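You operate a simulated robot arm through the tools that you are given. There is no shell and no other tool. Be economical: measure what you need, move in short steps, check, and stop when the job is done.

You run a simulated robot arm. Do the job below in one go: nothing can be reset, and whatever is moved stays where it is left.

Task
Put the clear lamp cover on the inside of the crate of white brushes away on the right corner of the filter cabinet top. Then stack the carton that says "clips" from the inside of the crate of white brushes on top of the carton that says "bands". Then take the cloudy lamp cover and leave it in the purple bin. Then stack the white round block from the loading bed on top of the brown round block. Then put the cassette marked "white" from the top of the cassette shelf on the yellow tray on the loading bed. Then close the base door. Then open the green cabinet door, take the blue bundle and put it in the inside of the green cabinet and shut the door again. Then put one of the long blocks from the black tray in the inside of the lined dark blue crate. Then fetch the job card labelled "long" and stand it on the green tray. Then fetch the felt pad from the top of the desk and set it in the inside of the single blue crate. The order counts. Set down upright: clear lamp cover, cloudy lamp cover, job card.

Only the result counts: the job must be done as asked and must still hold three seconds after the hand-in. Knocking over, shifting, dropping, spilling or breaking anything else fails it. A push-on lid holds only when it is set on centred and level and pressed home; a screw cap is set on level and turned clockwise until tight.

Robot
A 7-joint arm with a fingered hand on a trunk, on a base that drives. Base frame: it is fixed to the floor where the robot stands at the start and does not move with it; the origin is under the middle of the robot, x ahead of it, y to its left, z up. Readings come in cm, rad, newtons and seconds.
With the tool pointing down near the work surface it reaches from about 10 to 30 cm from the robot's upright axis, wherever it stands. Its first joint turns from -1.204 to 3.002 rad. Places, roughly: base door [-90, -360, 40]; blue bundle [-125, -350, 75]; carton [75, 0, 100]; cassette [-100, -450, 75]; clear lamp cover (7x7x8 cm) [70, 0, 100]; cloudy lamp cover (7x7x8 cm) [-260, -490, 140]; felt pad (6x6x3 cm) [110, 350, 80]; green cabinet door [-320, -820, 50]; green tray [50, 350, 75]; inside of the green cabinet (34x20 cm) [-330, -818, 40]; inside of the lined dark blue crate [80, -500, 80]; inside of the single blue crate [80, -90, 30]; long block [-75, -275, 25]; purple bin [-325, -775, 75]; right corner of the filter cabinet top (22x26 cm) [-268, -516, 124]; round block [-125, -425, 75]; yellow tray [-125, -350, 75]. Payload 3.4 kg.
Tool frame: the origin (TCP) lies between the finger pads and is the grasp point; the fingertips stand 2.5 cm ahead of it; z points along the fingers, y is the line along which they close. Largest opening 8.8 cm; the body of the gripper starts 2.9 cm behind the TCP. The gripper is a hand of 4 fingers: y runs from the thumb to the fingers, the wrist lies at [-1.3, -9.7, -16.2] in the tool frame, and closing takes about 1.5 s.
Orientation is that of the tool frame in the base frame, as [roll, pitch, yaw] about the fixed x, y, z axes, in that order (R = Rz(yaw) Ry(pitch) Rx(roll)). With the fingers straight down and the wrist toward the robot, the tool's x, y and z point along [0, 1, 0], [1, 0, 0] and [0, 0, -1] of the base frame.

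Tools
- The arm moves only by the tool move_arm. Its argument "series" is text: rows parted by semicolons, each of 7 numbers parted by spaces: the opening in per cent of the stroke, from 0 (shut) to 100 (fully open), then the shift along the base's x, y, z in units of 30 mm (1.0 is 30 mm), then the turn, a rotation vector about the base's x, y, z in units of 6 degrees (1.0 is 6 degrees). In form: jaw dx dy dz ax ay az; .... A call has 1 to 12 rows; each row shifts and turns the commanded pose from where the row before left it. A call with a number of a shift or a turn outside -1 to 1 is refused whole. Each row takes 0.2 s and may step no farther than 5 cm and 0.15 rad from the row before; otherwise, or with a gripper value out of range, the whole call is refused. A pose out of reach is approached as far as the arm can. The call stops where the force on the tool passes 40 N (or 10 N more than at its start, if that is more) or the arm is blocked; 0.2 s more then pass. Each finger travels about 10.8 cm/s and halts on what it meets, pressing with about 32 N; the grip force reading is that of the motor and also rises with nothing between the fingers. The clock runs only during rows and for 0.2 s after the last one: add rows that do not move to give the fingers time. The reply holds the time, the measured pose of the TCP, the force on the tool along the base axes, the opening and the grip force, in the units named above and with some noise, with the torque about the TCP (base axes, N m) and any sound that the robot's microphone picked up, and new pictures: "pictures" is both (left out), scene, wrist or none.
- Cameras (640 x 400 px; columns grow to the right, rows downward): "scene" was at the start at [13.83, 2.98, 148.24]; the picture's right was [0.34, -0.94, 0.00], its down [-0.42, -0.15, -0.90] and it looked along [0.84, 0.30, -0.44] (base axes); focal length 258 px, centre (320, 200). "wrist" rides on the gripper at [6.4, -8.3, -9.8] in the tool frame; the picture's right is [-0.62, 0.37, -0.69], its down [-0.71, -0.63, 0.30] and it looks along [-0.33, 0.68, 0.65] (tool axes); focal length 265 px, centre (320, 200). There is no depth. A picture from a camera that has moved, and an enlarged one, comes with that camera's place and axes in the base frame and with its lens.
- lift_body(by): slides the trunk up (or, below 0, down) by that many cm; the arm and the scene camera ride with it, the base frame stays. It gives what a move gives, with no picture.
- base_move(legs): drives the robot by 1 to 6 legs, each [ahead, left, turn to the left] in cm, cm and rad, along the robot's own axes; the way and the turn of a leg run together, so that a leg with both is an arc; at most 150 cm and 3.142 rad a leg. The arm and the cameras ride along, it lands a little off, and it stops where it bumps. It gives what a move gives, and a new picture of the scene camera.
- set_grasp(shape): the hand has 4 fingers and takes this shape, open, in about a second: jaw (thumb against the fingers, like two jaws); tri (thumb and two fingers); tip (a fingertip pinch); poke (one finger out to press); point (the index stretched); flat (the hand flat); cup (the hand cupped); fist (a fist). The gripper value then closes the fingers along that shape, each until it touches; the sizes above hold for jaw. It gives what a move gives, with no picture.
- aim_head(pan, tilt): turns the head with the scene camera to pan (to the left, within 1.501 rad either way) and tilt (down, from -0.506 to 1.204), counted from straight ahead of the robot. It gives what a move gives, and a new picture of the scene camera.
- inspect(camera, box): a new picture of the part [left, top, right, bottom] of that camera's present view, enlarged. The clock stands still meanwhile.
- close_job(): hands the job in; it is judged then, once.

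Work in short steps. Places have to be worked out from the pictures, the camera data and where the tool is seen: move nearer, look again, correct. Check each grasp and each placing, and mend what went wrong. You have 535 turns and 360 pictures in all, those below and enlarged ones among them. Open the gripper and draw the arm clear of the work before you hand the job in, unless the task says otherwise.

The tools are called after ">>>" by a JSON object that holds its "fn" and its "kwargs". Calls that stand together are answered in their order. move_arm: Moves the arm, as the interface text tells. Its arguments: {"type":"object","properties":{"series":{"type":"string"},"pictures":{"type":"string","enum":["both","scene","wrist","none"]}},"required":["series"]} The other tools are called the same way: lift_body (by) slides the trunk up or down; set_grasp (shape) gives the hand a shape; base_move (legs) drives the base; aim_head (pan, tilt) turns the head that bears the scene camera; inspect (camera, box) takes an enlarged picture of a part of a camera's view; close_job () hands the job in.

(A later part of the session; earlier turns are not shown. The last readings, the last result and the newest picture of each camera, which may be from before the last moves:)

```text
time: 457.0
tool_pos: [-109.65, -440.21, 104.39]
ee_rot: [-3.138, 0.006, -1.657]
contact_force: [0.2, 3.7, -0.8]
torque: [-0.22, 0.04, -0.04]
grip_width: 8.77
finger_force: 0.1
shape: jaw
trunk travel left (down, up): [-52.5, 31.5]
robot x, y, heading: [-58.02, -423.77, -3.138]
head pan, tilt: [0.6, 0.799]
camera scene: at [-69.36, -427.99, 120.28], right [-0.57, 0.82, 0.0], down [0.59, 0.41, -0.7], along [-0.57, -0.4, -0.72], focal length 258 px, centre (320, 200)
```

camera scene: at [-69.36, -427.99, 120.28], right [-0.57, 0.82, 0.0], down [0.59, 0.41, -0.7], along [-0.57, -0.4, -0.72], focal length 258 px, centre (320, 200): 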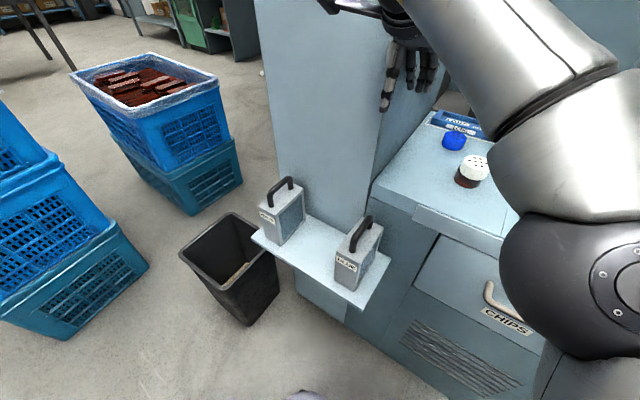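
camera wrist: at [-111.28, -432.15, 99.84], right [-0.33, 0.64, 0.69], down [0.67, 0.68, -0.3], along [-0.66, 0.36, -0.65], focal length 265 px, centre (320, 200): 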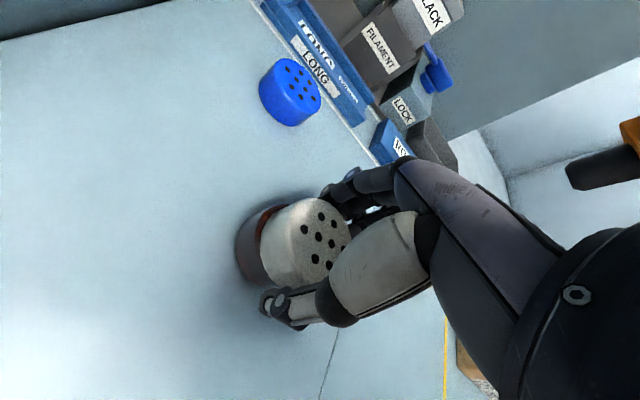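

The hand touched the fixed side wall; nothing moved. I pull the hand away from the wall and back toward me.

>>> {"fn": "move_arm", "kwargs": {"series": "100 0.3 0.8 0 0 0 0;100 1 0.3 0 0 0 0;100 1 0.3 0 0 0 0;100 1 0 0 0 0 0;100 1 0 0 0 0 0;100 1 0 0 0 0 0", "pictures": "none"}}

>>> {"fn": "base_move", "kwargs": {"legs": [[0, 9, 0]]}}

>>> {"fn": "inspect", "kwargs": {"camera": "scene", "box": [170, 150, 430, 320]}}

```text
time: 458.4
tool_pos: [-93.7, -436.03, 104.64]
ee_rot: [-3.139, 0.007, -1.655]
contact_force: [0.6, 0.4, 0.2]
torque: [-0.03, 0.0, -0.02]
grip_width: 8.78
finger_force: 0.0
shape: jaw
trunk travel left (down, up): [-52.5, 31.5]
robot x, y, heading: [-57.74, -423.29, -3.136]
head pan, tilt: [0.6, 0.799]
```

```text
time: 459.5
tool_pos: [-93.64, -445.27, 104.55]
ee_rot: [-3.137, 0.008, -1.656]
contact_force: [0.5, 0.1, -0.3]
torque: [0.03, -0.02, 0.02]
grip_width: 8.77
finger_force: 0.1
shape: jaw
trunk travel left (down, up): [-52.5, 31.5]
robot x, y, heading: [-58.01, -432.26, -3.141]
head pan, tilt: [0.6, 0.799]
camera scene: at [-69.35, -437.28, 120.27], right [-0.57, 0.82, 0.0], down [0.59, 0.41, -0.7], along [-0.57, -0.39, -0.72], focal length 258 px, centre (320, 200)
```

scene: 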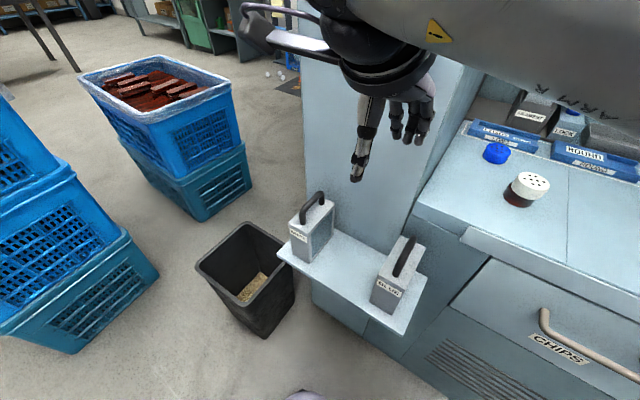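

```text
2.35 times, centred on (300, 235) of scene
camera zoom: at [-69.35, -437.28, 120.27], right [-0.57, 0.82, 0.0], down [0.59, 0.41, -0.7], along [-0.57, -0.39, -0.72], focal length 606 px, centre (367, 118)
```

zoom: 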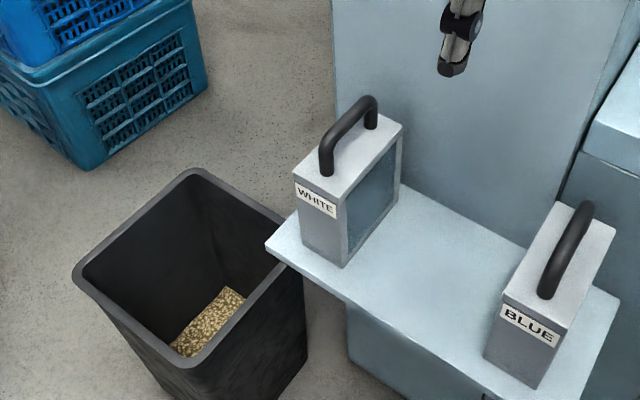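

Cassette body ≈ x −94…−104, y −457…−462, top ≈77, handle top ≈80. I rotate the hand 90° so it closes across the thickness, moving above it.

>>> {"fn": "move_arm", "kwargs": {"series": "100 0 -0.2 0 0 0 1;100 0 -0.3 0 0 0 1;100 0 -0.3 0 0 0 1;100 0 -0.3 0 0 0 1;100 0 -0.4 0 0 0 1;100 -0.2 -0.4 0 0 0 1;100 -0.2 -0.4 0 0 0 1;100 -0.2 -0.4 0 0 0 1;100 -0.3 -0.4 0 0 0 1;100 -0.3 -0.5 0 0 0 1;100 -0.3 -0.5 0 0 0 1;100 -0.3 -0.5 0 0 0 1", "pictures": "scene"}}

```text
time: 462.1
tool_pos: [-98.73, -458.27, 104.59]
ee_rot: [-3.139, 0.007, -0.45]
contact_force: [-0.3, 0.1, -0.3]
torque: [0.0, 0.0, 0.01]
grip_width: 8.77
finger_force: 0.1
shape: jaw
out of reach, approached as far as the arm can: row 12
trunk travel left (down, up): [-52.5, 31.5]
robot x, y, heading: [-57.99, -432.38, -3.134]
head pan, tilt: [0.6, 0.799]
camera scene: at [-69.33, -437.13, 120.28], right [-0.57, 0.82, 0.0], down [0.59, 0.41, -0.7], along [-0.57, -0.4, -0.72], focal length 258 px, centre (320, 200)
```

scene: 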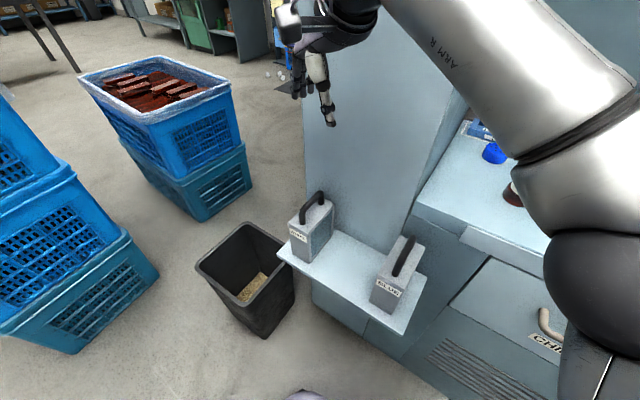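

Rotation stopped 26° short. I turn the robot left 0.44 rad and then move the hand back over the cassette.

>>> {"fn": "base_move", "kwargs": {"legs": [[0, 0, 0.44]]}}

```text
time: 463.8
tool_pos: [-83.51, -473.43, 104.49]
ee_rot: [-3.137, 0.006, -0.006]
contact_force: [-0.5, -0.3, 0.2]
torque: [0.0, 0.0, 0.04]
grip_width: 8.77
finger_force: 0.0
shape: jaw
trunk travel left (down, up): [-52.5, 31.5]
robot x, y, heading: [-58.07, -432.34, -2.694]
head pan, tilt: [0.6, 0.799]
camera scene: at [-66.23, -441.76, 120.28], right [-0.87, 0.5, 0.0], down [0.36, 0.62, -0.7], along [-0.35, -0.6, -0.72], focal length 258 px, centre (320, 200)
```

scene: 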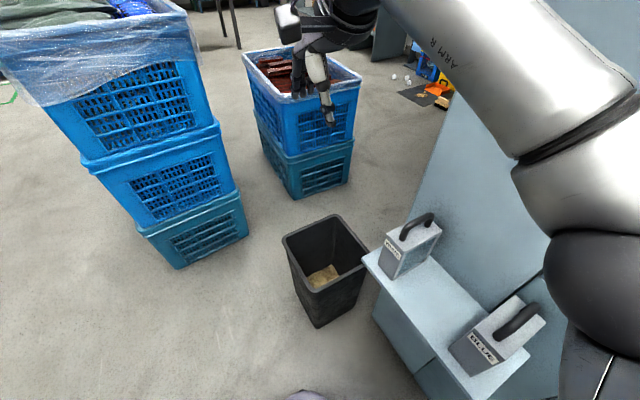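

>>> {"fn": "inspect", "kwargs": {"camera": "scene", "box": [340, 180, 500, 300]}}

>>> {"fn": "move_arm", "kwargs": {"series": "100 -0.5 0.6 0 0 0 0;100 -0.8 0.8 0 0 0 0;100 -0.8 0.8 -0.2 0 0 0;100 -0.9 0.8 -0.5 0 0 0;100 -0.9 0.8 -0.5 0 0 0;100 -0.9 0.8 -0.5 0 0 0;100 -0.43 0 -0.5 0 0 0", "pictures": "both"}}

```text
3.33 times, centred on (420, 240) of scene
camera zoom: at [-66.23, -441.76, 120.28], right [-0.87, 0.5, 0.0], down [0.36, 0.62, -0.7], along [-0.35, -0.6, -0.72], focal length 859 px, centre (-13, 67)
```

zoom: 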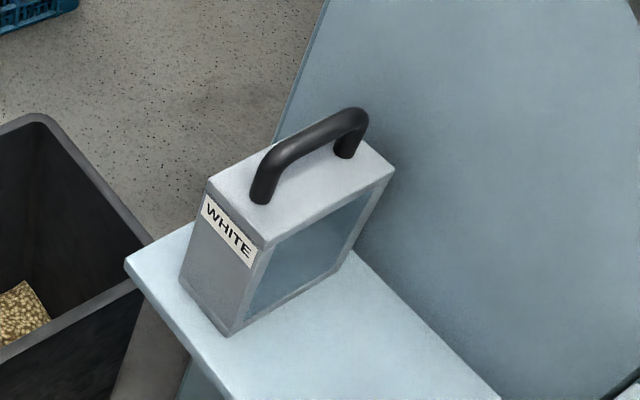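

```text
time: 465.4
tool_pos: [-95.88, -458.02, 98.31]
ee_rot: [-3.14, 0.006, -0.003]
contact_force: [-0.3, 0.2, 0.1]
torque: [0.0, 0.0, 0.02]
grip_width: 8.82
finger_force: 0.1
shape: jaw
out of reach, approached as far as the arm can: row 5, 6, 7
trunk travel left (down, up): [-52.5, 31.5]
robot x, y, heading: [-58.0, -432.61, -2.694]
head pan, tilt: [0.6, 0.799]
camera scene: at [-66.02, -441.99, 120.28], right [-0.87, 0.5, 0.0], down [0.36, 0.62, -0.7], along [-0.35, -0.6, -0.72], focal length 258 px, centre (320, 200)
camera wrist: at [-89.38, -449.77, 108.03], right [-0.62, -0.37, 0.7], down [-0.71, 0.63, -0.3], along [-0.33, -0.68, -0.65], focal length 265 px, centre (320, 200)
```

scene: 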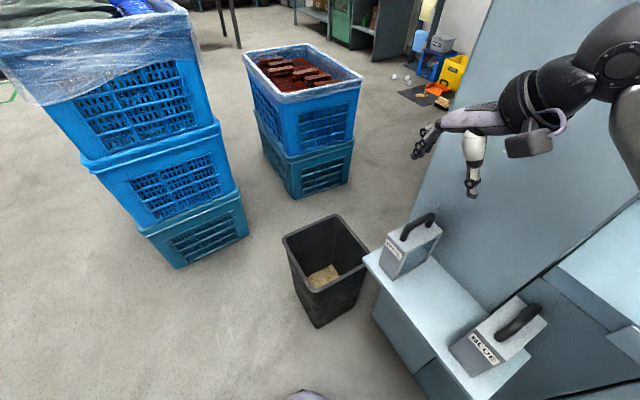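
wrist: 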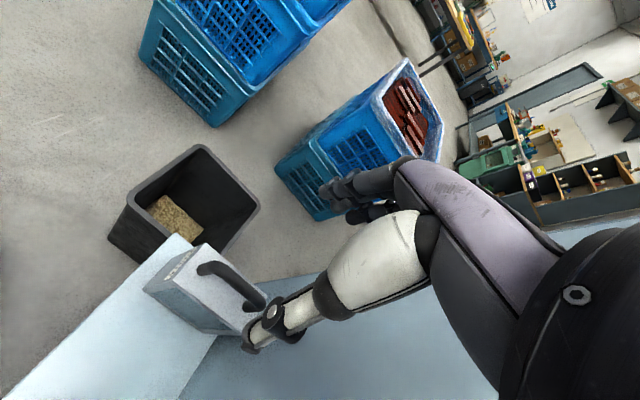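

The arm is limited 3.5 cm short, so I drive ahead 3.6 cm.

>>> {"fn": "base_move", "kwargs": {"legs": [[3.6, 0, 0]]}}

>>> {"fn": "inspect", "kwargs": {"camera": "wrist", "box": [0, 0, 640, 400]}}

```text
time: 466.3
tool_pos: [-99.48, -459.59, 98.32]
ee_rot: [3.14, 0.004, -0.005]
contact_force: [-1.5, -0.3, -0.3]
torque: [-0.02, -0.01, 0.0]
grip_width: 8.8
finger_force: 0.1
shape: jaw
trunk travel left (down, up): [-52.5, 31.5]
robot x, y, heading: [-61.02, -434.15, -2.698]
head pan, tilt: [0.6, 0.799]
camera scene: at [-69.62, -443.36, 120.26], right [-0.87, 0.5, 0.0], down [0.36, 0.62, -0.7], along [-0.35, -0.6, -0.72], focal length 258 px, centre (320, 200)
```

scene: 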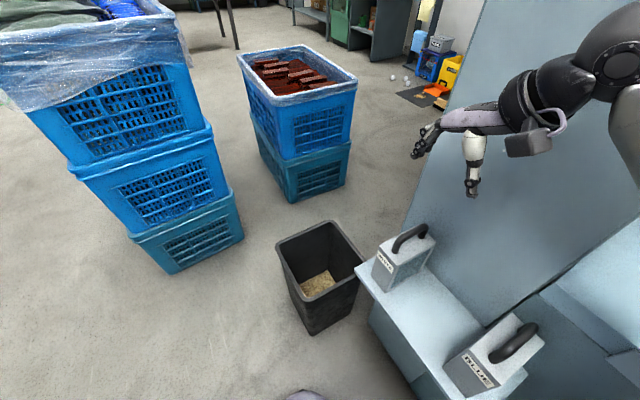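

```text
1.00 times, centred on (320, 200) of wrist (not enlarged: the box is as wide or as high as the picture)
camera zoom: at [-92.97, -451.18, 107.99], right [-0.62, -0.36, 0.7], down [-0.71, 0.63, -0.3], along [-0.33, -0.68, -0.65], focal length 265 px, centre (320, 200)
```

zoom: 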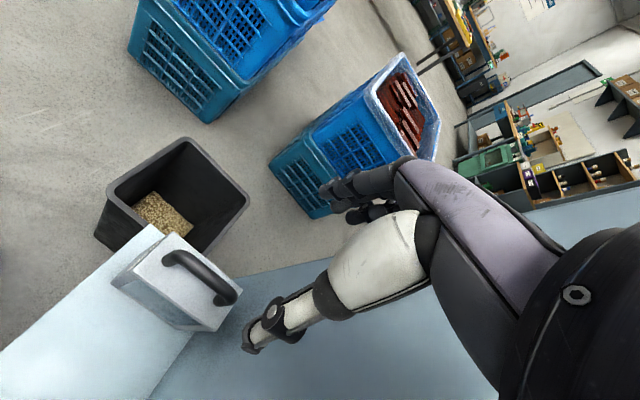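

Hand is centred over the cassette. I lower it with the trunk: 12 cm first.

>>> {"fn": "lift_body", "kwargs": {"by": -13}}

>>> {"fn": "inspect", "kwargs": {"camera": "wrist", "box": [0, 0, 640, 400]}}

>>> {"fn": "aim_head", "kwargs": {"pan": 0.2, "tilt": 0.7}}

```text
time: 467.9
tool_pos: [-99.33, -459.41, 85.29]
ee_rot: [3.141, 0.006, -0.005]
contact_force: [-0.2, -0.2, -0.5]
torque: [0.01, 0.01, -0.04]
grip_width: 8.76
finger_force: 0.0
shape: jaw
trunk travel left (down, up): [-39.5, 44.5]
robot x, y, heading: [-61.12, -433.66, -2.691]
head pan, tilt: [0.6, 0.799]
```

```text
1.00 times, centred on (320, 200) of wrist (not enlarged: the box is as wide or as high as the picture)
camera zoom: at [-92.86, -451.13, 95.04], right [-0.62, -0.36, 0.7], down [-0.71, 0.63, -0.3], along [-0.33, -0.68, -0.65], focal length 265 px, centre (320, 200)
```

zoom: 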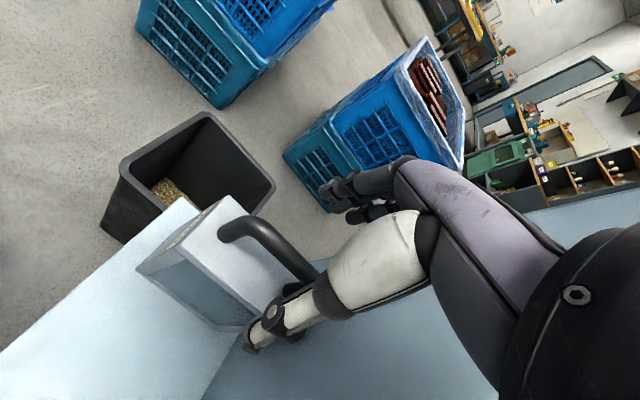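

```text
time: 468.7
tool_pos: [-99.28, -459.4, 85.27]
ee_rot: [3.141, 0.003, -0.005]
contact_force: [-1.3, -0.1, -0.2]
torque: [-0.03, 0.0, -0.02]
grip_width: 8.79
finger_force: 0.1
shape: jaw
trunk travel left (down, up): [-39.5, 44.5]
robot x, y, heading: [-61.13, -433.86, -2.69]
head pan, tilt: [0.201, 0.7]
camera scene: at [-72.25, -441.46, 108.1], right [-0.61, 0.8, 0.0], down [0.51, 0.39, -0.76], along [-0.61, -0.46, -0.64], focal length 258 px, centre (320, 200)
```

scene: 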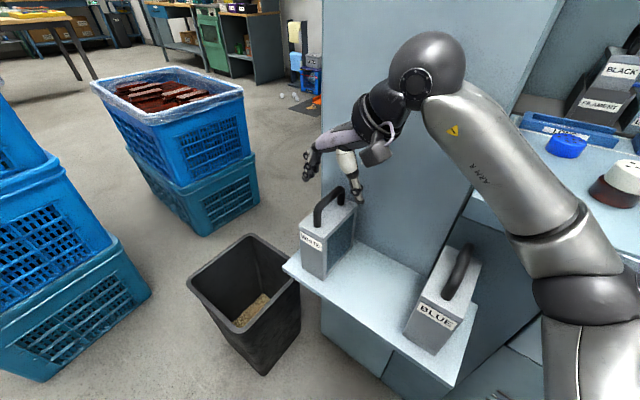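

The elbow hangs close to the bed edge and blue cassette. I raise the trunk 15 cm and will lower with the arm instead, keeping the elbow higher.

>>> {"fn": "lift_body", "kwargs": {"by": 17}}

>>> {"fn": "move_arm", "kwargs": {"series": "100 0 0 -1 0 0 0;100 0 0 -1 0 0 0;100 0 0 -1 0 0 0;100 0 0 -1 0 0 0;100 0 0 -1 0 0 0", "pictures": "both"}}

```text
time: 470.7
tool_pos: [-99.41, -459.44, 102.26]
ee_rot: [3.14, 0.003, -0.006]
contact_force: [-0.1, -0.1, -0.9]
torque: [-0.01, 0.02, -0.01]
grip_width: 8.79
finger_force: 0.0
shape: jaw
trunk travel left (down, up): [-56.5, 27.5]
robot x, y, heading: [-61.36, -433.93, -2.695]
head pan, tilt: [0.201, 0.7]
```

```text
time: 471.9
tool_pos: [-99.5, -459.45, 87.14]
ee_rot: [3.139, 0.003, -0.004]
contact_force: [0.1, 0.4, 0.1]
torque: [0.0, 0.0, -0.06]
grip_width: 8.82
finger_force: 0.1
shape: jaw
trunk travel left (down, up): [-56.5, 27.5]
robot x, y, heading: [-61.0, -434.14, -2.694]
head pan, tilt: [0.201, 0.7]
camera scene: at [-72.28, -441.45, 125.1], right [-0.6, 0.8, 0.0], down [0.51, 0.39, -0.76], along [-0.61, -0.46, -0.64], focal length 258 px, centre (320, 200)
camera wrist: at [-93.05, -451.15, 96.83], right [-0.62, -0.36, 0.7], down [-0.71, 0.63, -0.3], along [-0.33, -0.68, -0.65], focal length 265 px, centre (320, 200)
```

scene: 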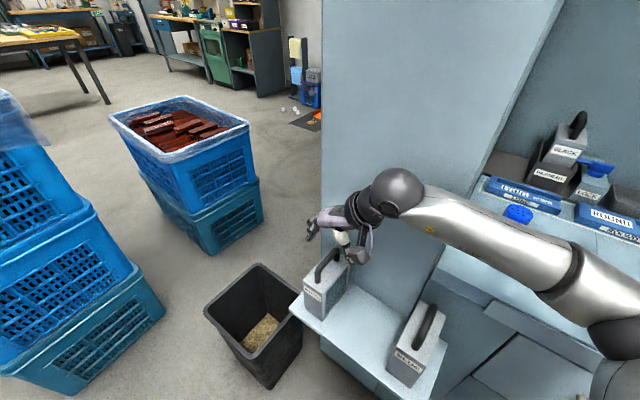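
wrist: 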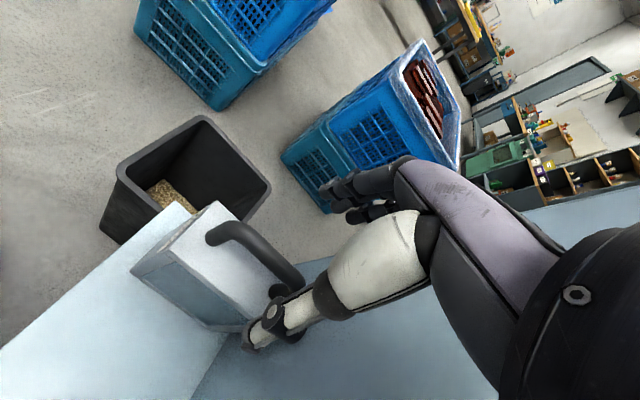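

Elbow is now clear. I continue down in steps.

>>> {"fn": "move_arm", "kwargs": {"series": "100 0 -0.1 -1 0 0 0;100 0 0 -0.8 0 0 0;100 0 0 -0.4 0 0 0;100 0 0 -0.2 0 0 0;100 0 0 -0.15 0 0 0;100 0 0 -0.15 0 0 0", "pictures": "both"}}

```text
time: 473.3
tool_pos: [-99.29, -459.7, 79.14]
ee_rot: [3.141, 0.003, -0.005]
contact_force: [-0.3, 0.3, -0.2]
torque: [0.03, 0.02, -0.02]
grip_width: 8.78
finger_force: 0.1
shape: jaw
trunk travel left (down, up): [-56.5, 27.5]
robot x, y, heading: [-61.28, -434.14, -2.694]
head pan, tilt: [0.201, 0.7]
camera scene: at [-72.26, -441.45, 125.1], right [-0.6, 0.8, 0.0], down [0.51, 0.39, -0.76], along [-0.61, -0.46, -0.64], focal length 258 px, centre (320, 200)
camera wrist: at [-92.89, -451.44, 88.94], right [-0.62, -0.36, 0.7], down [-0.71, 0.63, -0.3], along [-0.33, -0.68, -0.65], focal length 265 px, centre (320, 200)
```

scene: 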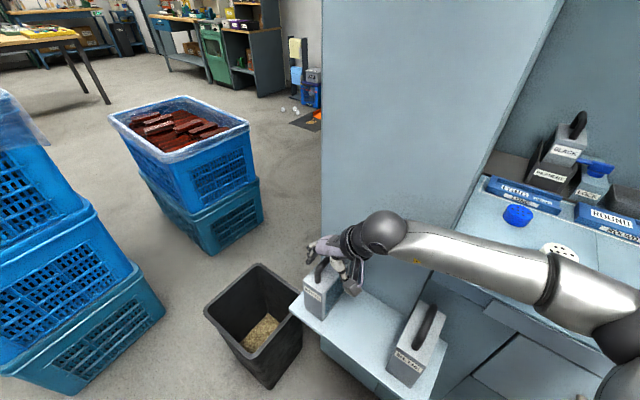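
wrist: 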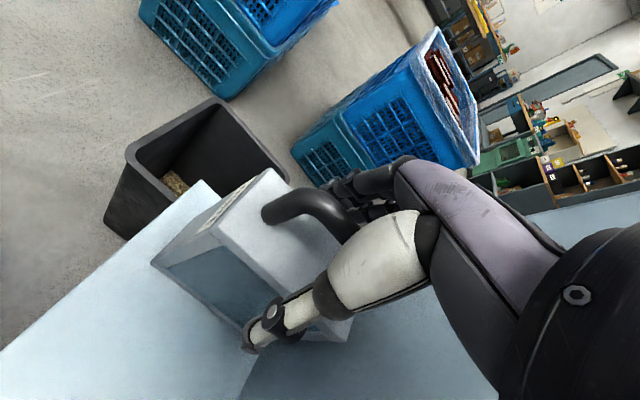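

Straddling. I go down slightly more with small steps watching contact.

>>> {"fn": "move_arm", "kwargs": {"series": "100 0 0 -0.15 0 0 0;100 0 0 -0.15 0 0 0;100 0 0 -0.12 0 0 0;100 0 0 -0.1 0 0 0", "pictures": "none"}}

```text
time: 474.3
tool_pos: [-99.34, -459.75, 77.64]
ee_rot: [3.139, 0.003, -0.005]
contact_force: [0.3, -1.0, 0.0]
torque: [-0.02, -0.03, 0.0]
grip_width: 8.79
finger_force: 0.1
shape: jaw
trunk travel left (down, up): [-56.5, 27.5]
robot x, y, heading: [-61.25, -434.13, -2.692]
head pan, tilt: [0.201, 0.7]
```

No contact yet; a little further, then I look.

>>> {"fn": "move_arm", "kwargs": {"series": "100 0 0 -0.12 0 0 0;100 0 0 -0.12 0 0 0;100 0 0 -0.12 0 0 0;100 0 0 -0.12 0 0 0", "pictures": "wrist"}}

```text
time: 475.3
tool_pos: [-99.38, -459.89, 76.1]
ee_rot: [3.141, 0.006, -0.004]
contact_force: [0.0, -0.3, 1.9]
torque: [0.02, 0.03, 0.0]
grip_width: 8.77
finger_force: 0.1
shape: jaw
trunk travel left (down, up): [-56.5, 27.5]
robot x, y, heading: [-61.1, -433.77, -2.7]
head pan, tilt: [0.201, 0.7]
camera wrist: at [-92.89, -451.48, 85.91], right [-0.62, -0.36, 0.7], down [-0.71, 0.63, -0.3], along [-0.33, -0.68, -0.65], focal length 265 px, centre (320, 200)
```

wrist: 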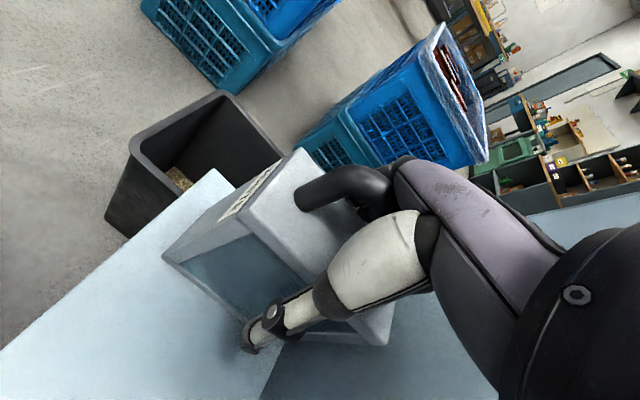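

Good depth. I close on the cassette body.

>>> {"fn": "move_arm", "kwargs": {"series": "85 0 0 0 0 0 0;70 0 0 0 0 0 0;58 0 0 0 0 0 0;48 0 0 0 0 0 0;42 0 0 0 0 0 0;42 0 0 0 0 0 0", "pictures": "wrist"}}

```text
time: 476.7
tool_pos: [-99.36, -459.63, 76.11]
ee_rot: [3.139, 0.003, -0.005]
contact_force: [-1.0, -0.5, 0.2]
torque: [0.0, -0.02, -0.02]
grip_width: 4.9
finger_force: 32.3
shape: jaw
trunk travel left (down, up): [-56.5, 27.5]
robot x, y, heading: [-61.09, -433.72, -2.695]
head pan, tilt: [0.201, 0.7]
camera wrist: at [-92.92, -451.48, 85.87], right [-0.62, -0.36, 0.7], down [-0.71, 0.63, -0.3], along [-0.33, -0.68, -0.65], focal length 265 px, centre (320, 200)
```

wrist: 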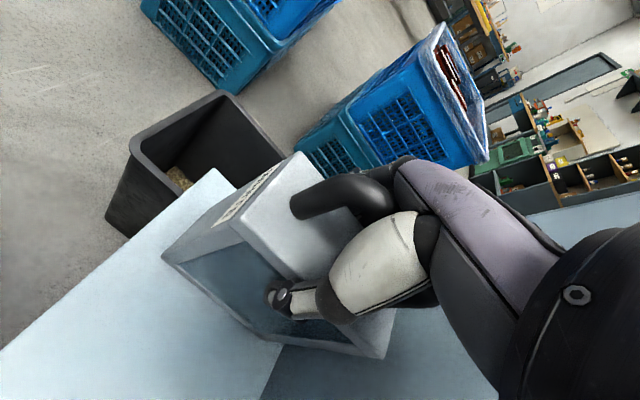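

Gripped (4.9 cm as measured). I lift with the arm, then raise the trunk.

>>> {"fn": "move_arm", "kwargs": {"series": "42 0 0 0.3 0 0 0;42 0 0 0.7 0 0 0;42 0 0 1 0 0 0;42 0 0 1 0 0 0;42 0 0 1 0 0 0", "pictures": "scene"}}

>>> {"fn": "lift_body", "kwargs": {"by": 18}}

```text
time: 477.9
tool_pos: [-99.45, -459.6, 88.12]
ee_rot: [3.139, 0.002, -0.005]
contact_force: [0.1, 0.4, -3.4]
torque: [0.0, -0.06, -0.01]
grip_width: 4.89
finger_force: 31.2
shape: jaw
trunk travel left (down, up): [-56.5, 27.5]
robot x, y, heading: [-61.63, -433.96, -2.692]
head pan, tilt: [0.201, 0.7]
camera scene: at [-72.27, -441.47, 125.09], right [-0.6, 0.8, 0.0], down [0.51, 0.39, -0.76], along [-0.61, -0.46, -0.64], focal length 258 px, centre (320, 200)
```

scene: 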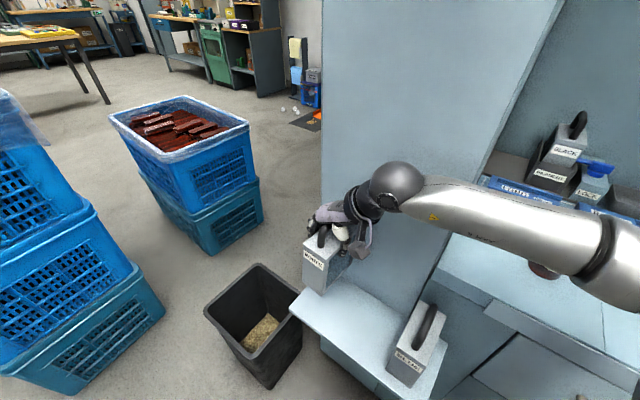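

```text
time: 479.9
tool_pos: [-99.53, -459.65, 106.1]
ee_rot: [3.14, 0.003, -0.006]
contact_force: [-0.4, 0.6, -4.1]
torque: [0.02, -0.02, -0.02]
grip_width: 4.86
finger_force: 32.0
shape: jaw
trunk travel left (down, up): [-74.5, 9.5]
robot x, y, heading: [-61.52, -434.08, -2.691]
head pan, tilt: [0.201, 0.7]
```

Cassette held. I back off, turn to face the bed squarely, and shift right toward the tray side, left of the open door.

>>> {"fn": "base_move", "kwargs": {"legs": [[-15, 0, 0], [0, 0, -0.44], [0, -26, 0]]}}

>>> {"fn": "aim_head", "kwargs": {"pan": -0.5, "tilt": 0.75}}

```text
time: 484.0
tool_pos: [-93.34, -407.85, 106.07]
ee_rot: [3.14, 0.004, -0.449]
contact_force: [0.0, 0.1, -3.8]
torque: [-0.01, -0.06, 0.02]
grip_width: 4.88
finger_force: 32.1
shape: jaw
trunk travel left (down, up): [-74.5, 9.5]
robot x, y, heading: [-47.85, -401.35, -3.139]
head pan, tilt: [0.201, 0.7]
camera scene: at [-61.06, -403.13, 143.09], right [-0.2, 0.98, 0.0], down [0.63, 0.13, -0.76], along [-0.75, -0.16, -0.64], focal length 258 px, centre (320, 200)
```

scene: 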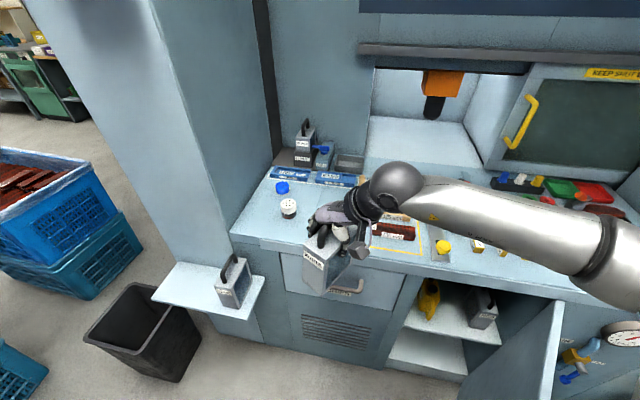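

```text
time: 485.1
tool_pos: [-93.31, -408.03, 106.12]
ee_rot: [3.141, 0.005, -0.448]
contact_force: [0.0, 0.4, -4.5]
torque: [0.01, -0.01, 0.03]
grip_width: 4.85
finger_force: 31.4
shape: jaw
trunk travel left (down, up): [-74.5, 9.5]
robot x, y, heading: [-47.99, -401.56, -3.139]
head pan, tilt: [-0.499, 0.75]
camera scene: at [-60.05, -397.52, 142.67], right [0.47, 0.88, 0.0], down [0.6, -0.32, -0.73], along [-0.64, 0.35, -0.68], focal length 258 px, centre (320, 200)
```

scene: 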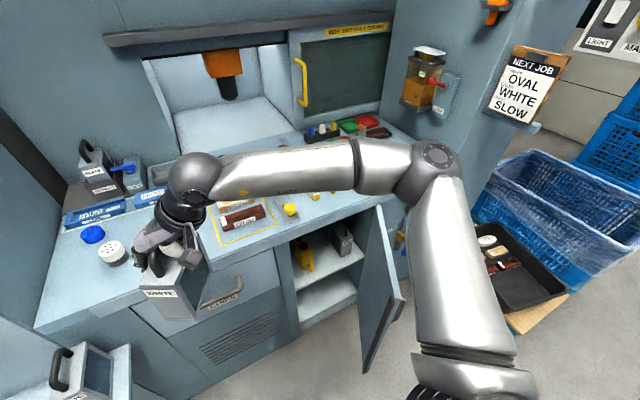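

I drive 18 cm ahead (still clear of the door leaf) and swing the hand right in steps.

>>> {"fn": "base_move", "kwargs": {"legs": [[18, 0, 0]]}}

>>> {"fn": "move_arm", "kwargs": {"series": "42 -0.2 1 0 0 0 -1;42 -0.2 1 0 0 0 -1;42 -0.2 1 0 0 0 -1;42 -0.2 1 0 0 0 -1;42 -0.2 1 0 0 0 -1;42 -0.2 1 0 0 0 -1;42 -0.2 1 0 0 0 -1;42 -0.2 1 0 0 0 -1;42 -0.2 1 0 0 0 -1;42 -0.2 1 0 0 0 -1", "pictures": "both"}}

```text
time: 486.6
tool_pos: [-111.53, -407.97, 106.08]
ee_rot: [3.139, 0.004, -0.45]
contact_force: [-0.1, 0.0, -3.7]
torque: [0.0, -0.06, -0.03]
grip_width: 4.89
finger_force: 31.4
shape: jaw
trunk travel left (down, up): [-74.5, 9.5]
robot x, y, heading: [-66.02, -401.2, -3.14]
head pan, tilt: [-0.499, 0.75]
camera scene: at [-78.19, -397.58, 142.66], right [0.48, 0.88, 0.0], down [0.6, -0.32, -0.73], along [-0.64, 0.35, -0.68], focal length 258 px, centre (320, 200)
```

scene: 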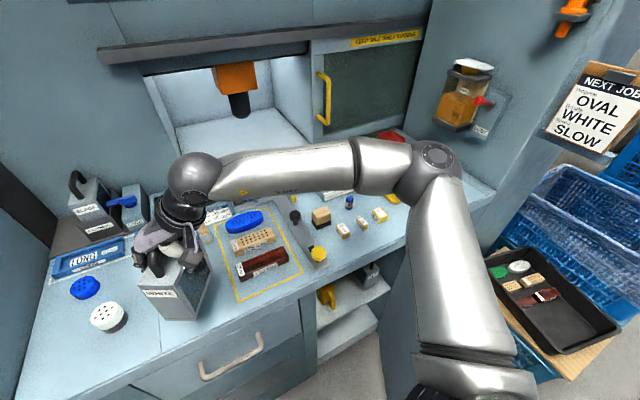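

```text
time: 488.8
tool_pos: [-117.26, -377.91, 106.05]
ee_rot: [3.139, 0.004, -1.496]
contact_force: [1.0, -0.2, -3.6]
torque: [-0.05, -0.03, -0.01]
grip_width: 4.89
finger_force: 31.4
shape: jaw
trunk travel left (down, up): [-74.5, 9.5]
robot x, y, heading: [-66.07, -401.2, -3.141]
head pan, tilt: [-0.499, 0.75]
camera scene: at [-78.11, -397.45, 142.67], right [0.48, 0.88, 0.0], down [0.6, -0.33, -0.73], along [-0.64, 0.35, -0.68], focal length 258 px, centre (320, 200)
camera wrist: at [-108.6, -383.78, 115.74], right [-0.41, 0.59, 0.7], down [0.58, 0.76, -0.3], along [-0.71, 0.28, -0.65], focal length 265 px, centre (320, 200)
```

scene: 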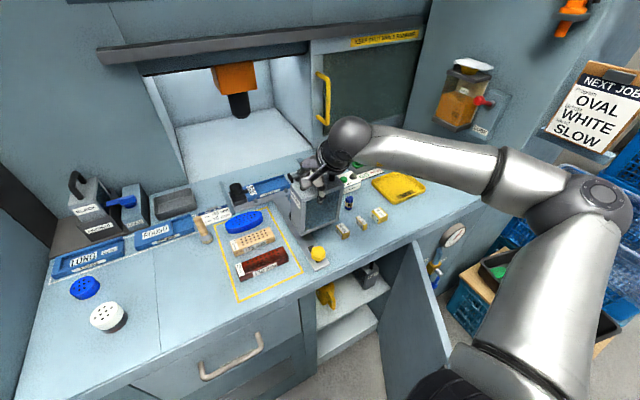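
wrist: 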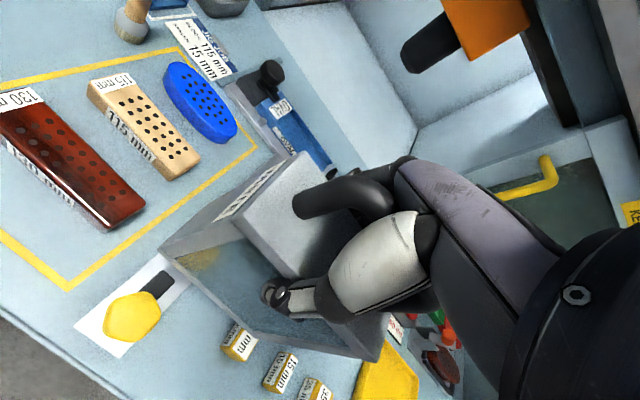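

The tray is at x −117…−132, y −348…−334. I continue right in steps.

>>> {"fn": "move_arm", "kwargs": {"series": "42 -0.2 1 0 0 0 0;42 -0.2 1 0 0 0 0;42 -0.2 1 0 0 0 0;42 -0.2 1 0 0 0 0;42 -0.2 1 0 0 0 0;42 -0.2 1 0 0 0 0;42 -0.2 1 0 0 0 0;42 -0.2 1 0 0 0 0", "pictures": "scene"}}

```text
time: 490.6
tool_pos: [-120.24, -363.98, 106.36]
ee_rot: [3.141, 0.005, -1.498]
contact_force: [0.1, 0.3, -3.8]
torque: [0.03, -0.03, 0.02]
grip_width: 4.84
finger_force: 32.2
shape: jaw
out of reach, approached as far as the arm can: row 5, 6, 7, 8
trunk travel left (down, up): [-74.5, 9.5]
robot x, y, heading: [-66.19, -401.4, -3.139]
head pan, tilt: [-0.499, 0.75]
camera scene: at [-78.13, -397.53, 142.67], right [0.48, 0.88, 0.0], down [0.6, -0.32, -0.73], along [-0.64, 0.35, -0.68], focal length 258 px, centre (320, 200)
```

scene: 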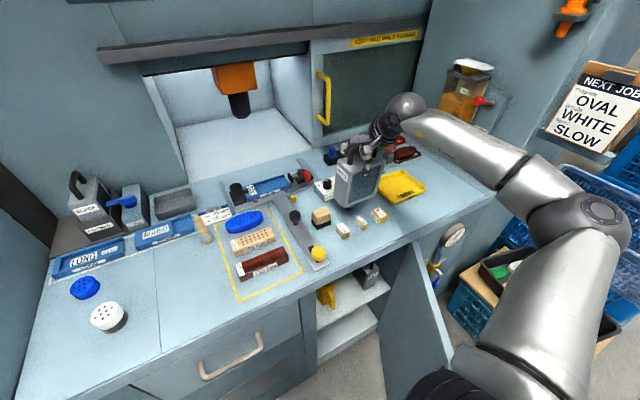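

Reach ends ~22 cm short, so I need to stand right of the open door. I inspect the bed/tray region and the gap between door and black-tray stand.

>>> {"fn": "inspect", "kwargs": {"camera": "scene", "box": [300, 130, 480, 250]}}

>>> {"fn": "move_arm", "kwargs": {"series": "42 0.5 -1 0 0 0 0;42 0.8 -1 0 0 0 0;42 1 -1 0 0 0 0;42 1 -1 0 0 0 0;42 1 -1 0 0 0 0;42 1 -1 0 0 0 0;42 1 -0.6 0 0 0 0;42 0.6 -0.5 0 0 0 0", "pictures": "none"}}

```text
3.33 times, centred on (390, 190) of scene
camera zoom: at [-78.13, -397.53, 142.67], right [0.48, 0.88, 0.0], down [0.6, -0.32, -0.73], along [-0.64, 0.35, -0.68], focal length 859 px, centre (87, 233)
```

zoom: 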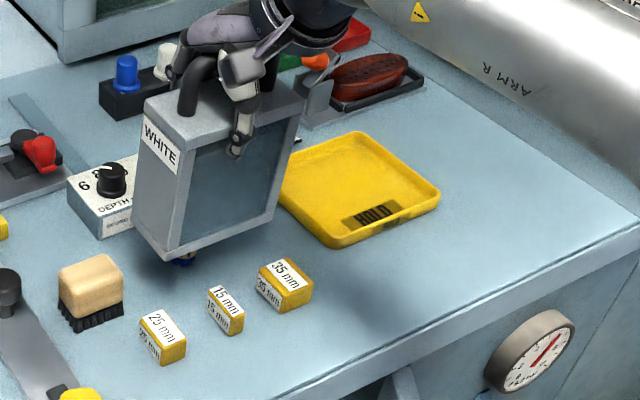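

```text
time: 492.4
tool_pos: [-102.36, -384.92, 107.91]
ee_rot: [-3.141, 0.003, -1.496]
contact_force: [-0.9, -0.3, -4.3]
torque: [-0.03, 0.01, 0.02]
grip_width: 4.84
finger_force: 32.1
shape: jaw
out of reach, approached as far as the arm can: row 7, 8
trunk travel left (down, up): [-74.5, 9.5]
robot x, y, heading: [-65.88, -401.42, -3.135]
head pan, tilt: [-0.499, 0.75]
```

I back out to the aisle, turn north and stop opposite the tray, then look left at the gap.

>>> {"fn": "base_move", "kwargs": {"legs": [[-56, 0, 0], [0, 0, -1.577], [66, 0, 0]]}}

>>> {"fn": "aim_head", "kwargs": {"pan": 1.5, "tilt": 0.8}}

```text
time: 502.7
tool_pos: [7.79, -299.5, 107.94]
ee_rot: [3.141, 0.003, -3.075]
contact_force: [-0.5, 0.4, -4.2]
torque: [-0.02, 0.04, 0.0]
grip_width: 4.83
finger_force: 32.6
shape: jaw
trunk travel left (down, up): [-74.5, 9.5]
robot x, y, heading: [-8.86, -335.7, 1.568]
head pan, tilt: [-0.499, 0.75]
camera scene: at [-4.77, -323.59, 142.67], right [0.88, -0.48, 0.0], down [-0.33, -0.6, -0.73], along [0.35, 0.64, -0.68], focal length 258 px, centre (320, 200)
```

scene: 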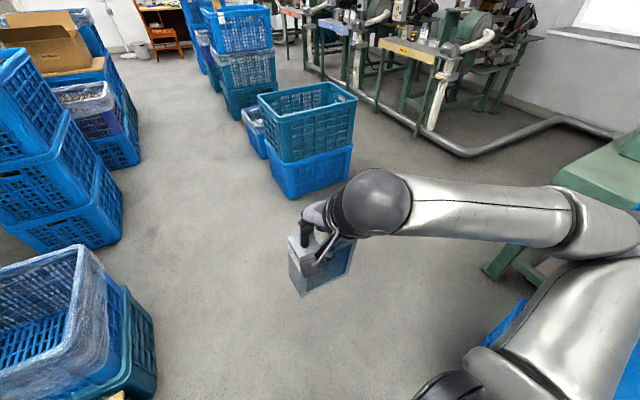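

```text
time: 504.6
tool_pos: [7.82, -299.43, 107.84]
ee_rot: [-3.141, 0.005, -3.076]
contact_force: [-0.6, -0.4, -3.2]
torque: [-0.01, 0.02, -0.01]
grip_width: 4.86
finger_force: 32.1
shape: jaw
trunk travel left (down, up): [-74.5, 9.5]
robot x, y, heading: [-8.92, -335.92, 1.562]
head pan, tilt: [1.499, 0.799]
camera scene: at [-16.81, -330.26, 142.28], right [0.08, 1.0, 0.0], down [0.71, -0.06, -0.7], along [-0.7, 0.05, -0.72], focal length 258 px, centre (320, 200)
```

scene: 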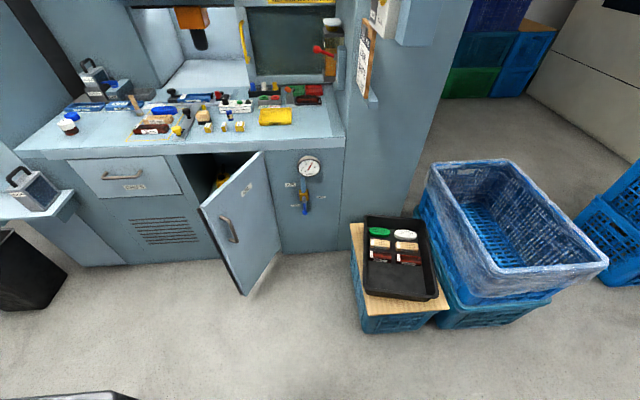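

Door leaf runs (−108,−350)→(−82,−368); stand's edge y≈−308. Facing north, I can strafe into the gap to about (−63,−334). I do it in two steps.

>>> {"fn": "base_move", "kwargs": {"legs": [[1.5, 40, 0]]}}

>>> {"fn": "aim_head", "kwargs": {"pan": 1.5, "tilt": 1.1}}

```text
time: 507.1
tool_pos: [-32.32, -297.64, 107.91]
ee_rot: [-3.14, 0.004, -3.071]
contact_force: [0.1, -0.6, -4.2]
torque: [-0.02, -0.01, 0.0]
grip_width: 4.83
finger_force: 32.2
shape: jaw
trunk travel left (down, up): [-74.5, 9.5]
robot x, y, heading: [-49.26, -333.83, 1.569]
head pan, tilt: [1.499, 0.799]
camera scene: at [-56.94, -328.65, 142.27], right [0.07, 1.0, 0.0], down [0.72, -0.05, -0.7], along [-0.7, 0.05, -0.72], focal length 258 px, centre (320, 200)
```

scene: 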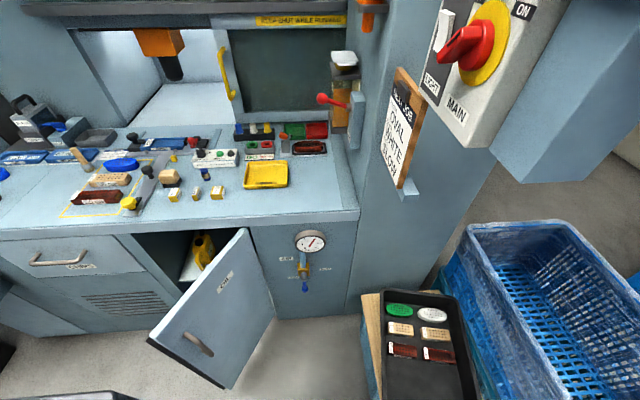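

```text
time: 507.9
tool_pos: [-32.41, -297.93, 107.89]
ee_rot: [-3.14, 0.005, -3.071]
contact_force: [0.0, 0.4, -3.1]
torque: [0.02, 0.0, -0.02]
grip_width: 4.83
finger_force: 31.9
shape: jaw
trunk travel left (down, up): [-74.5, 9.5]
robot x, y, heading: [-49.22, -334.31, 1.567]
head pan, tilt: [1.499, 1.1]
camera scene: at [-55.14, -328.78, 140.11], right [0.07, 1.0, 0.0], down [0.89, -0.06, -0.45], along [-0.45, 0.03, -0.89], focal length 258 px, centre (320, 200)
```

scene: 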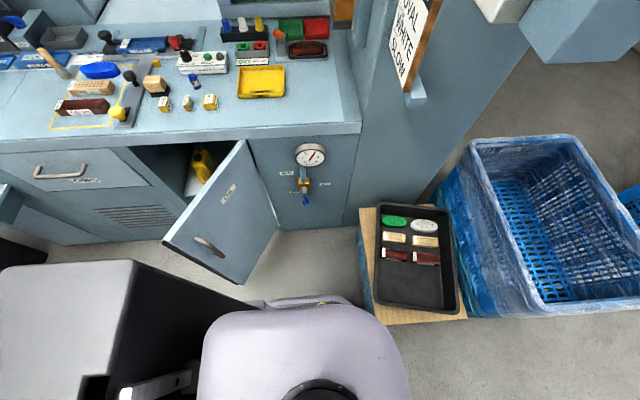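

I need to know my own rear box's height. I lower the trunk 25 cm and compare the view.

>>> {"fn": "lift_body", "kwargs": {"by": -25}}

>>> {"fn": "aim_head", "kwargs": {"pan": 1.5, "tilt": 1.15}}

```text
time: 510.5
tool_pos: [-32.4, -297.76, 82.89]
ee_rot: [3.141, 0.003, -3.073]
contact_force: [-0.7, 0.2, -4.6]
torque: [-0.01, 0.05, -0.02]
grip_width: 4.83
finger_force: 31.7
shape: jaw
trunk travel left (down, up): [-49.5, 34.5]
robot x, y, heading: [-48.88, -334.24, 1.569]
head pan, tilt: [1.499, 1.1]
```

```text
time: 511.1
tool_pos: [-32.3, -297.82, 82.94]
ee_rot: [-3.142, 0.003, -3.071]
contact_force: [0.3, 0.2, -4.1]
torque: [0.0, 0.0, -0.01]
grip_width: 4.83
finger_force: 32.0
shape: jaw
trunk travel left (down, up): [-49.5, 34.5]
robot x, y, heading: [-49.22, -334.07, 1.567]
head pan, tilt: [1.499, 1.15]
camera scene: at [-54.8, -328.82, 114.79], right [0.07, 1.0, 0.0], down [0.91, -0.07, -0.41], along [-0.41, 0.03, -0.91], focal length 258 px, centre (320, 200)
```

scene: 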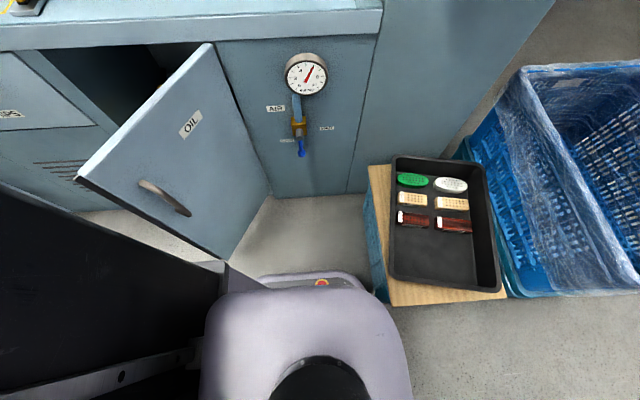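

Learned: my base is ~±20 cm wide, with a long rear box. So I should face −x between door and stand. I raise the trunk, back up 11 cm, and turn left 90°.

>>> {"fn": "lift_body", "kwargs": {"by": 25}}

>>> {"fn": "base_move", "kwargs": {"legs": [[-11, 0, 0], [0, 0, 1.573]]}}

>>> {"fn": "aim_head", "kwargs": {"pan": 0.0, "tilt": 0.9}}

```text
time: 513.7
tool_pos: [-32.37, -297.84, 107.91]
ee_rot: [-3.14, 0.003, -3.072]
contact_force: [-0.1, -0.7, -3.7]
torque: [-0.02, 0.0, 0.03]
grip_width: 4.83
finger_force: 32.0
shape: jaw
trunk travel left (down, up): [-74.5, 9.5]
robot x, y, heading: [-48.67, -333.64, 1.569]
head pan, tilt: [1.499, 1.15]
```

```text
time: 518.8
tool_pos: [-86.13, -329.78, 107.88]
ee_rot: [-3.141, 0.003, -1.458]
contact_force: [0.3, -0.3, -4.4]
torque: [-0.01, 0.03, 0.0]
grip_width: 4.8
finger_force: 32.0
shape: jaw
trunk travel left (down, up): [-74.5, 9.5]
robot x, y, heading: [-48.78, -345.43, -3.1]
head pan, tilt: [1.499, 1.15]
camera scene: at [-54.13, -351.23, 139.79], right [-1.0, 0.03, 0.0], down [0.03, 0.91, -0.41], along [-0.01, -0.41, -0.91], focal length 258 px, centre (320, 200)
```

scene: 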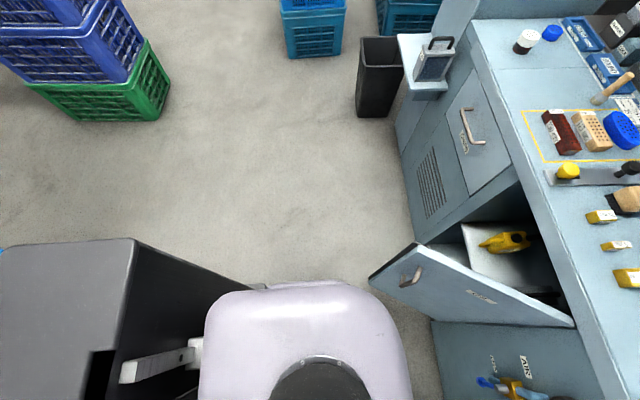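

```text
time: 520.4
tool_pos: [-86.2, -329.74, 107.94]
ee_rot: [-3.141, 0.003, -1.458]
contact_force: [0.1, 0.6, -4.0]
torque: [-0.04, -0.03, 0.02]
grip_width: 4.82
finger_force: 31.8
shape: jaw
trunk travel left (down, up): [-74.5, 9.5]
robot x, y, heading: [-49.37, -344.77, -3.095]
head pan, tilt: [0.0, 0.901]
camera scene: at [-61.49, -345.6, 141.48], right [-0.04, 1.0, 0.0], down [0.78, 0.03, -0.62], along [-0.62, -0.03, -0.78], focal length 258 px, centre (320, 200)
```

scene: 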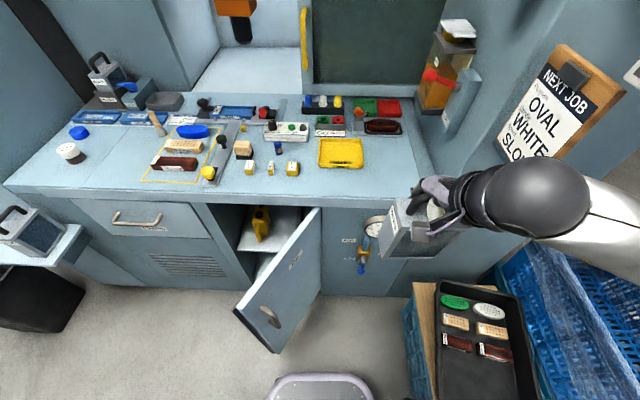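

Door and tray well seen. I shift the hand left, straighten, then strafe right 10 and go ahead 16.

>>> {"fn": "move_arm", "kwargs": {"series": "42 0 -1 0 0 0 0;42 0 -1 0 0 0 0;42 0 -1 0 0 0 0;42 0 -1 0 0 0 0;42 0 -1 0 0 0 0;42 0 -1 0 0 0 0", "pictures": "none"}}

>>> {"fn": "base_move", "kwargs": {"legs": [[0, 0, -0.045], [0, -10, 0], [16, 0, 0]]}}

```text
time: 521.8
tool_pos: [-86.08, -347.85, 107.92]
ee_rot: [3.141, 0.005, -1.456]
contact_force: [0.5, -0.9, -3.2]
torque: [0.02, -0.01, -0.01]
grip_width: 4.79
finger_force: 31.7
shape: jaw
trunk travel left (down, up): [-74.5, 9.5]
robot x, y, heading: [-49.03, -345.22, -3.096]
head pan, tilt: [0.0, 0.901]
```

```text
time: 523.6
tool_pos: [-84.41, -335.37, 109.03]
ee_rot: [3.118, 0.006, -1.508]
contact_force: [-0.5, 0.2, -3.7]
torque: [-0.03, -0.01, 0.02]
grip_width: 4.77
finger_force: 32.2
shape: jaw
trunk travel left (down, up): [-74.5, 9.5]
robot x, y, heading: [-48.79, -334.15, 3.135]
head pan, tilt: [0.0, 0.901]
stopped in leg 3: the robot was blocked; the commanded pose is now the measured one
camera scene: at [-59.28, -334.61, 141.67], right [0.01, 1.0, 0.0], down [0.77, -0.01, -0.63], along [-0.63, 0.0, -0.77], focal length 258 px, centre (320, 200)
```

scene: 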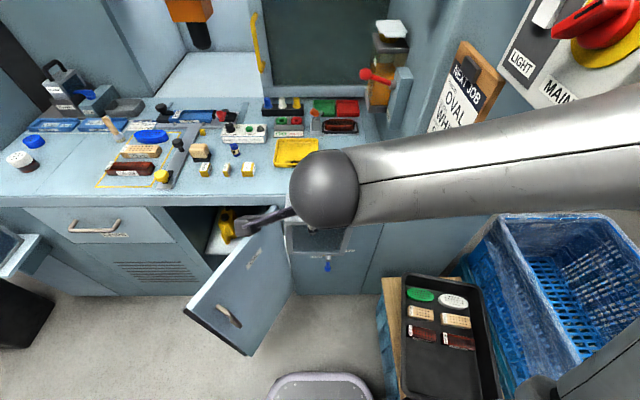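

Blocked at once — likely the flared elbow meets the switch box on the column. I back 4 cm and extend the arm forward so the elbow tucks in.

>>> {"fn": "base_move", "kwargs": {"legs": [[-5, 0, 0]]}}

>>> {"fn": "move_arm", "kwargs": {"series": "42 -1 -0.3 0 0 0 0;42 -1 -0.3 0 0 0 0;42 -1 -0.3 0 0 0 0;42 -1 -0.3 0 0 0 0;42 -1 -0.2 0 0 0 0;42 -1 -0.2 0 0 0 0;42 -1 0 0 0 0 0", "pictures": "scene"}}

```text
time: 524.5
tool_pos: [-81.04, -335.58, 108.25]
ee_rot: [3.135, 0.003, -1.506]
contact_force: [0.4, 0.0, -4.5]
torque: [-0.01, 0.01, -0.02]
grip_width: 4.79
finger_force: 31.9
shape: jaw
trunk travel left (down, up): [-74.5, 9.5]
robot x, y, heading: [-43.87, -334.6, 3.137]
head pan, tilt: [0.0, 0.901]
camera scene: at [-56.45, -334.68, 141.46], right [0.0, 1.0, 0.0], down [0.78, 0.0, -0.62], along [-0.62, 0.0, -0.78], focal length 258 px, centre (320, 200)
```

scene: 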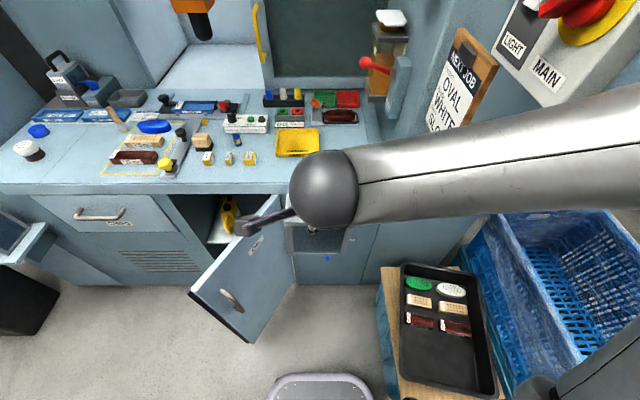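

```text
time: 526.1
tool_pos: [-101.97, -341.34, 108.43]
ee_rot: [3.131, 0.009, -1.502]
contact_force: [-0.1, -0.5, -4.2]
torque: [-0.02, -0.01, -0.01]
grip_width: 4.8
finger_force: 31.7
shape: jaw
trunk travel left (down, up): [-74.5, 9.5]
robot x, y, heading: [-44.54, -334.66, 3.138]
head pan, tilt: [0.0, 0.901]
camera scene: at [-55.7, -335.49, 141.57], right [0.0, 1.0, 0.0], down [0.78, 0.0, -0.63], along [-0.63, 0.0, -0.78], focal length 258 px, centre (320, 200)
```

scene: 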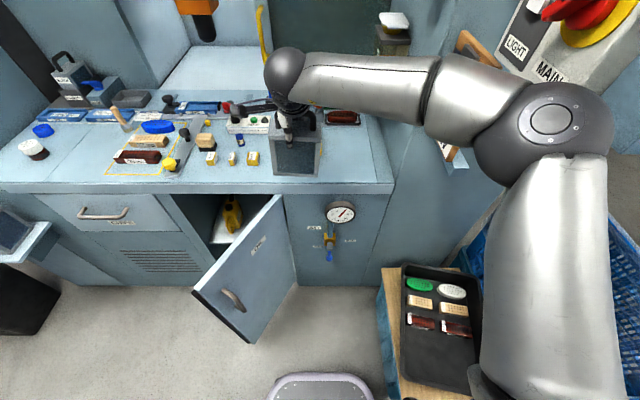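

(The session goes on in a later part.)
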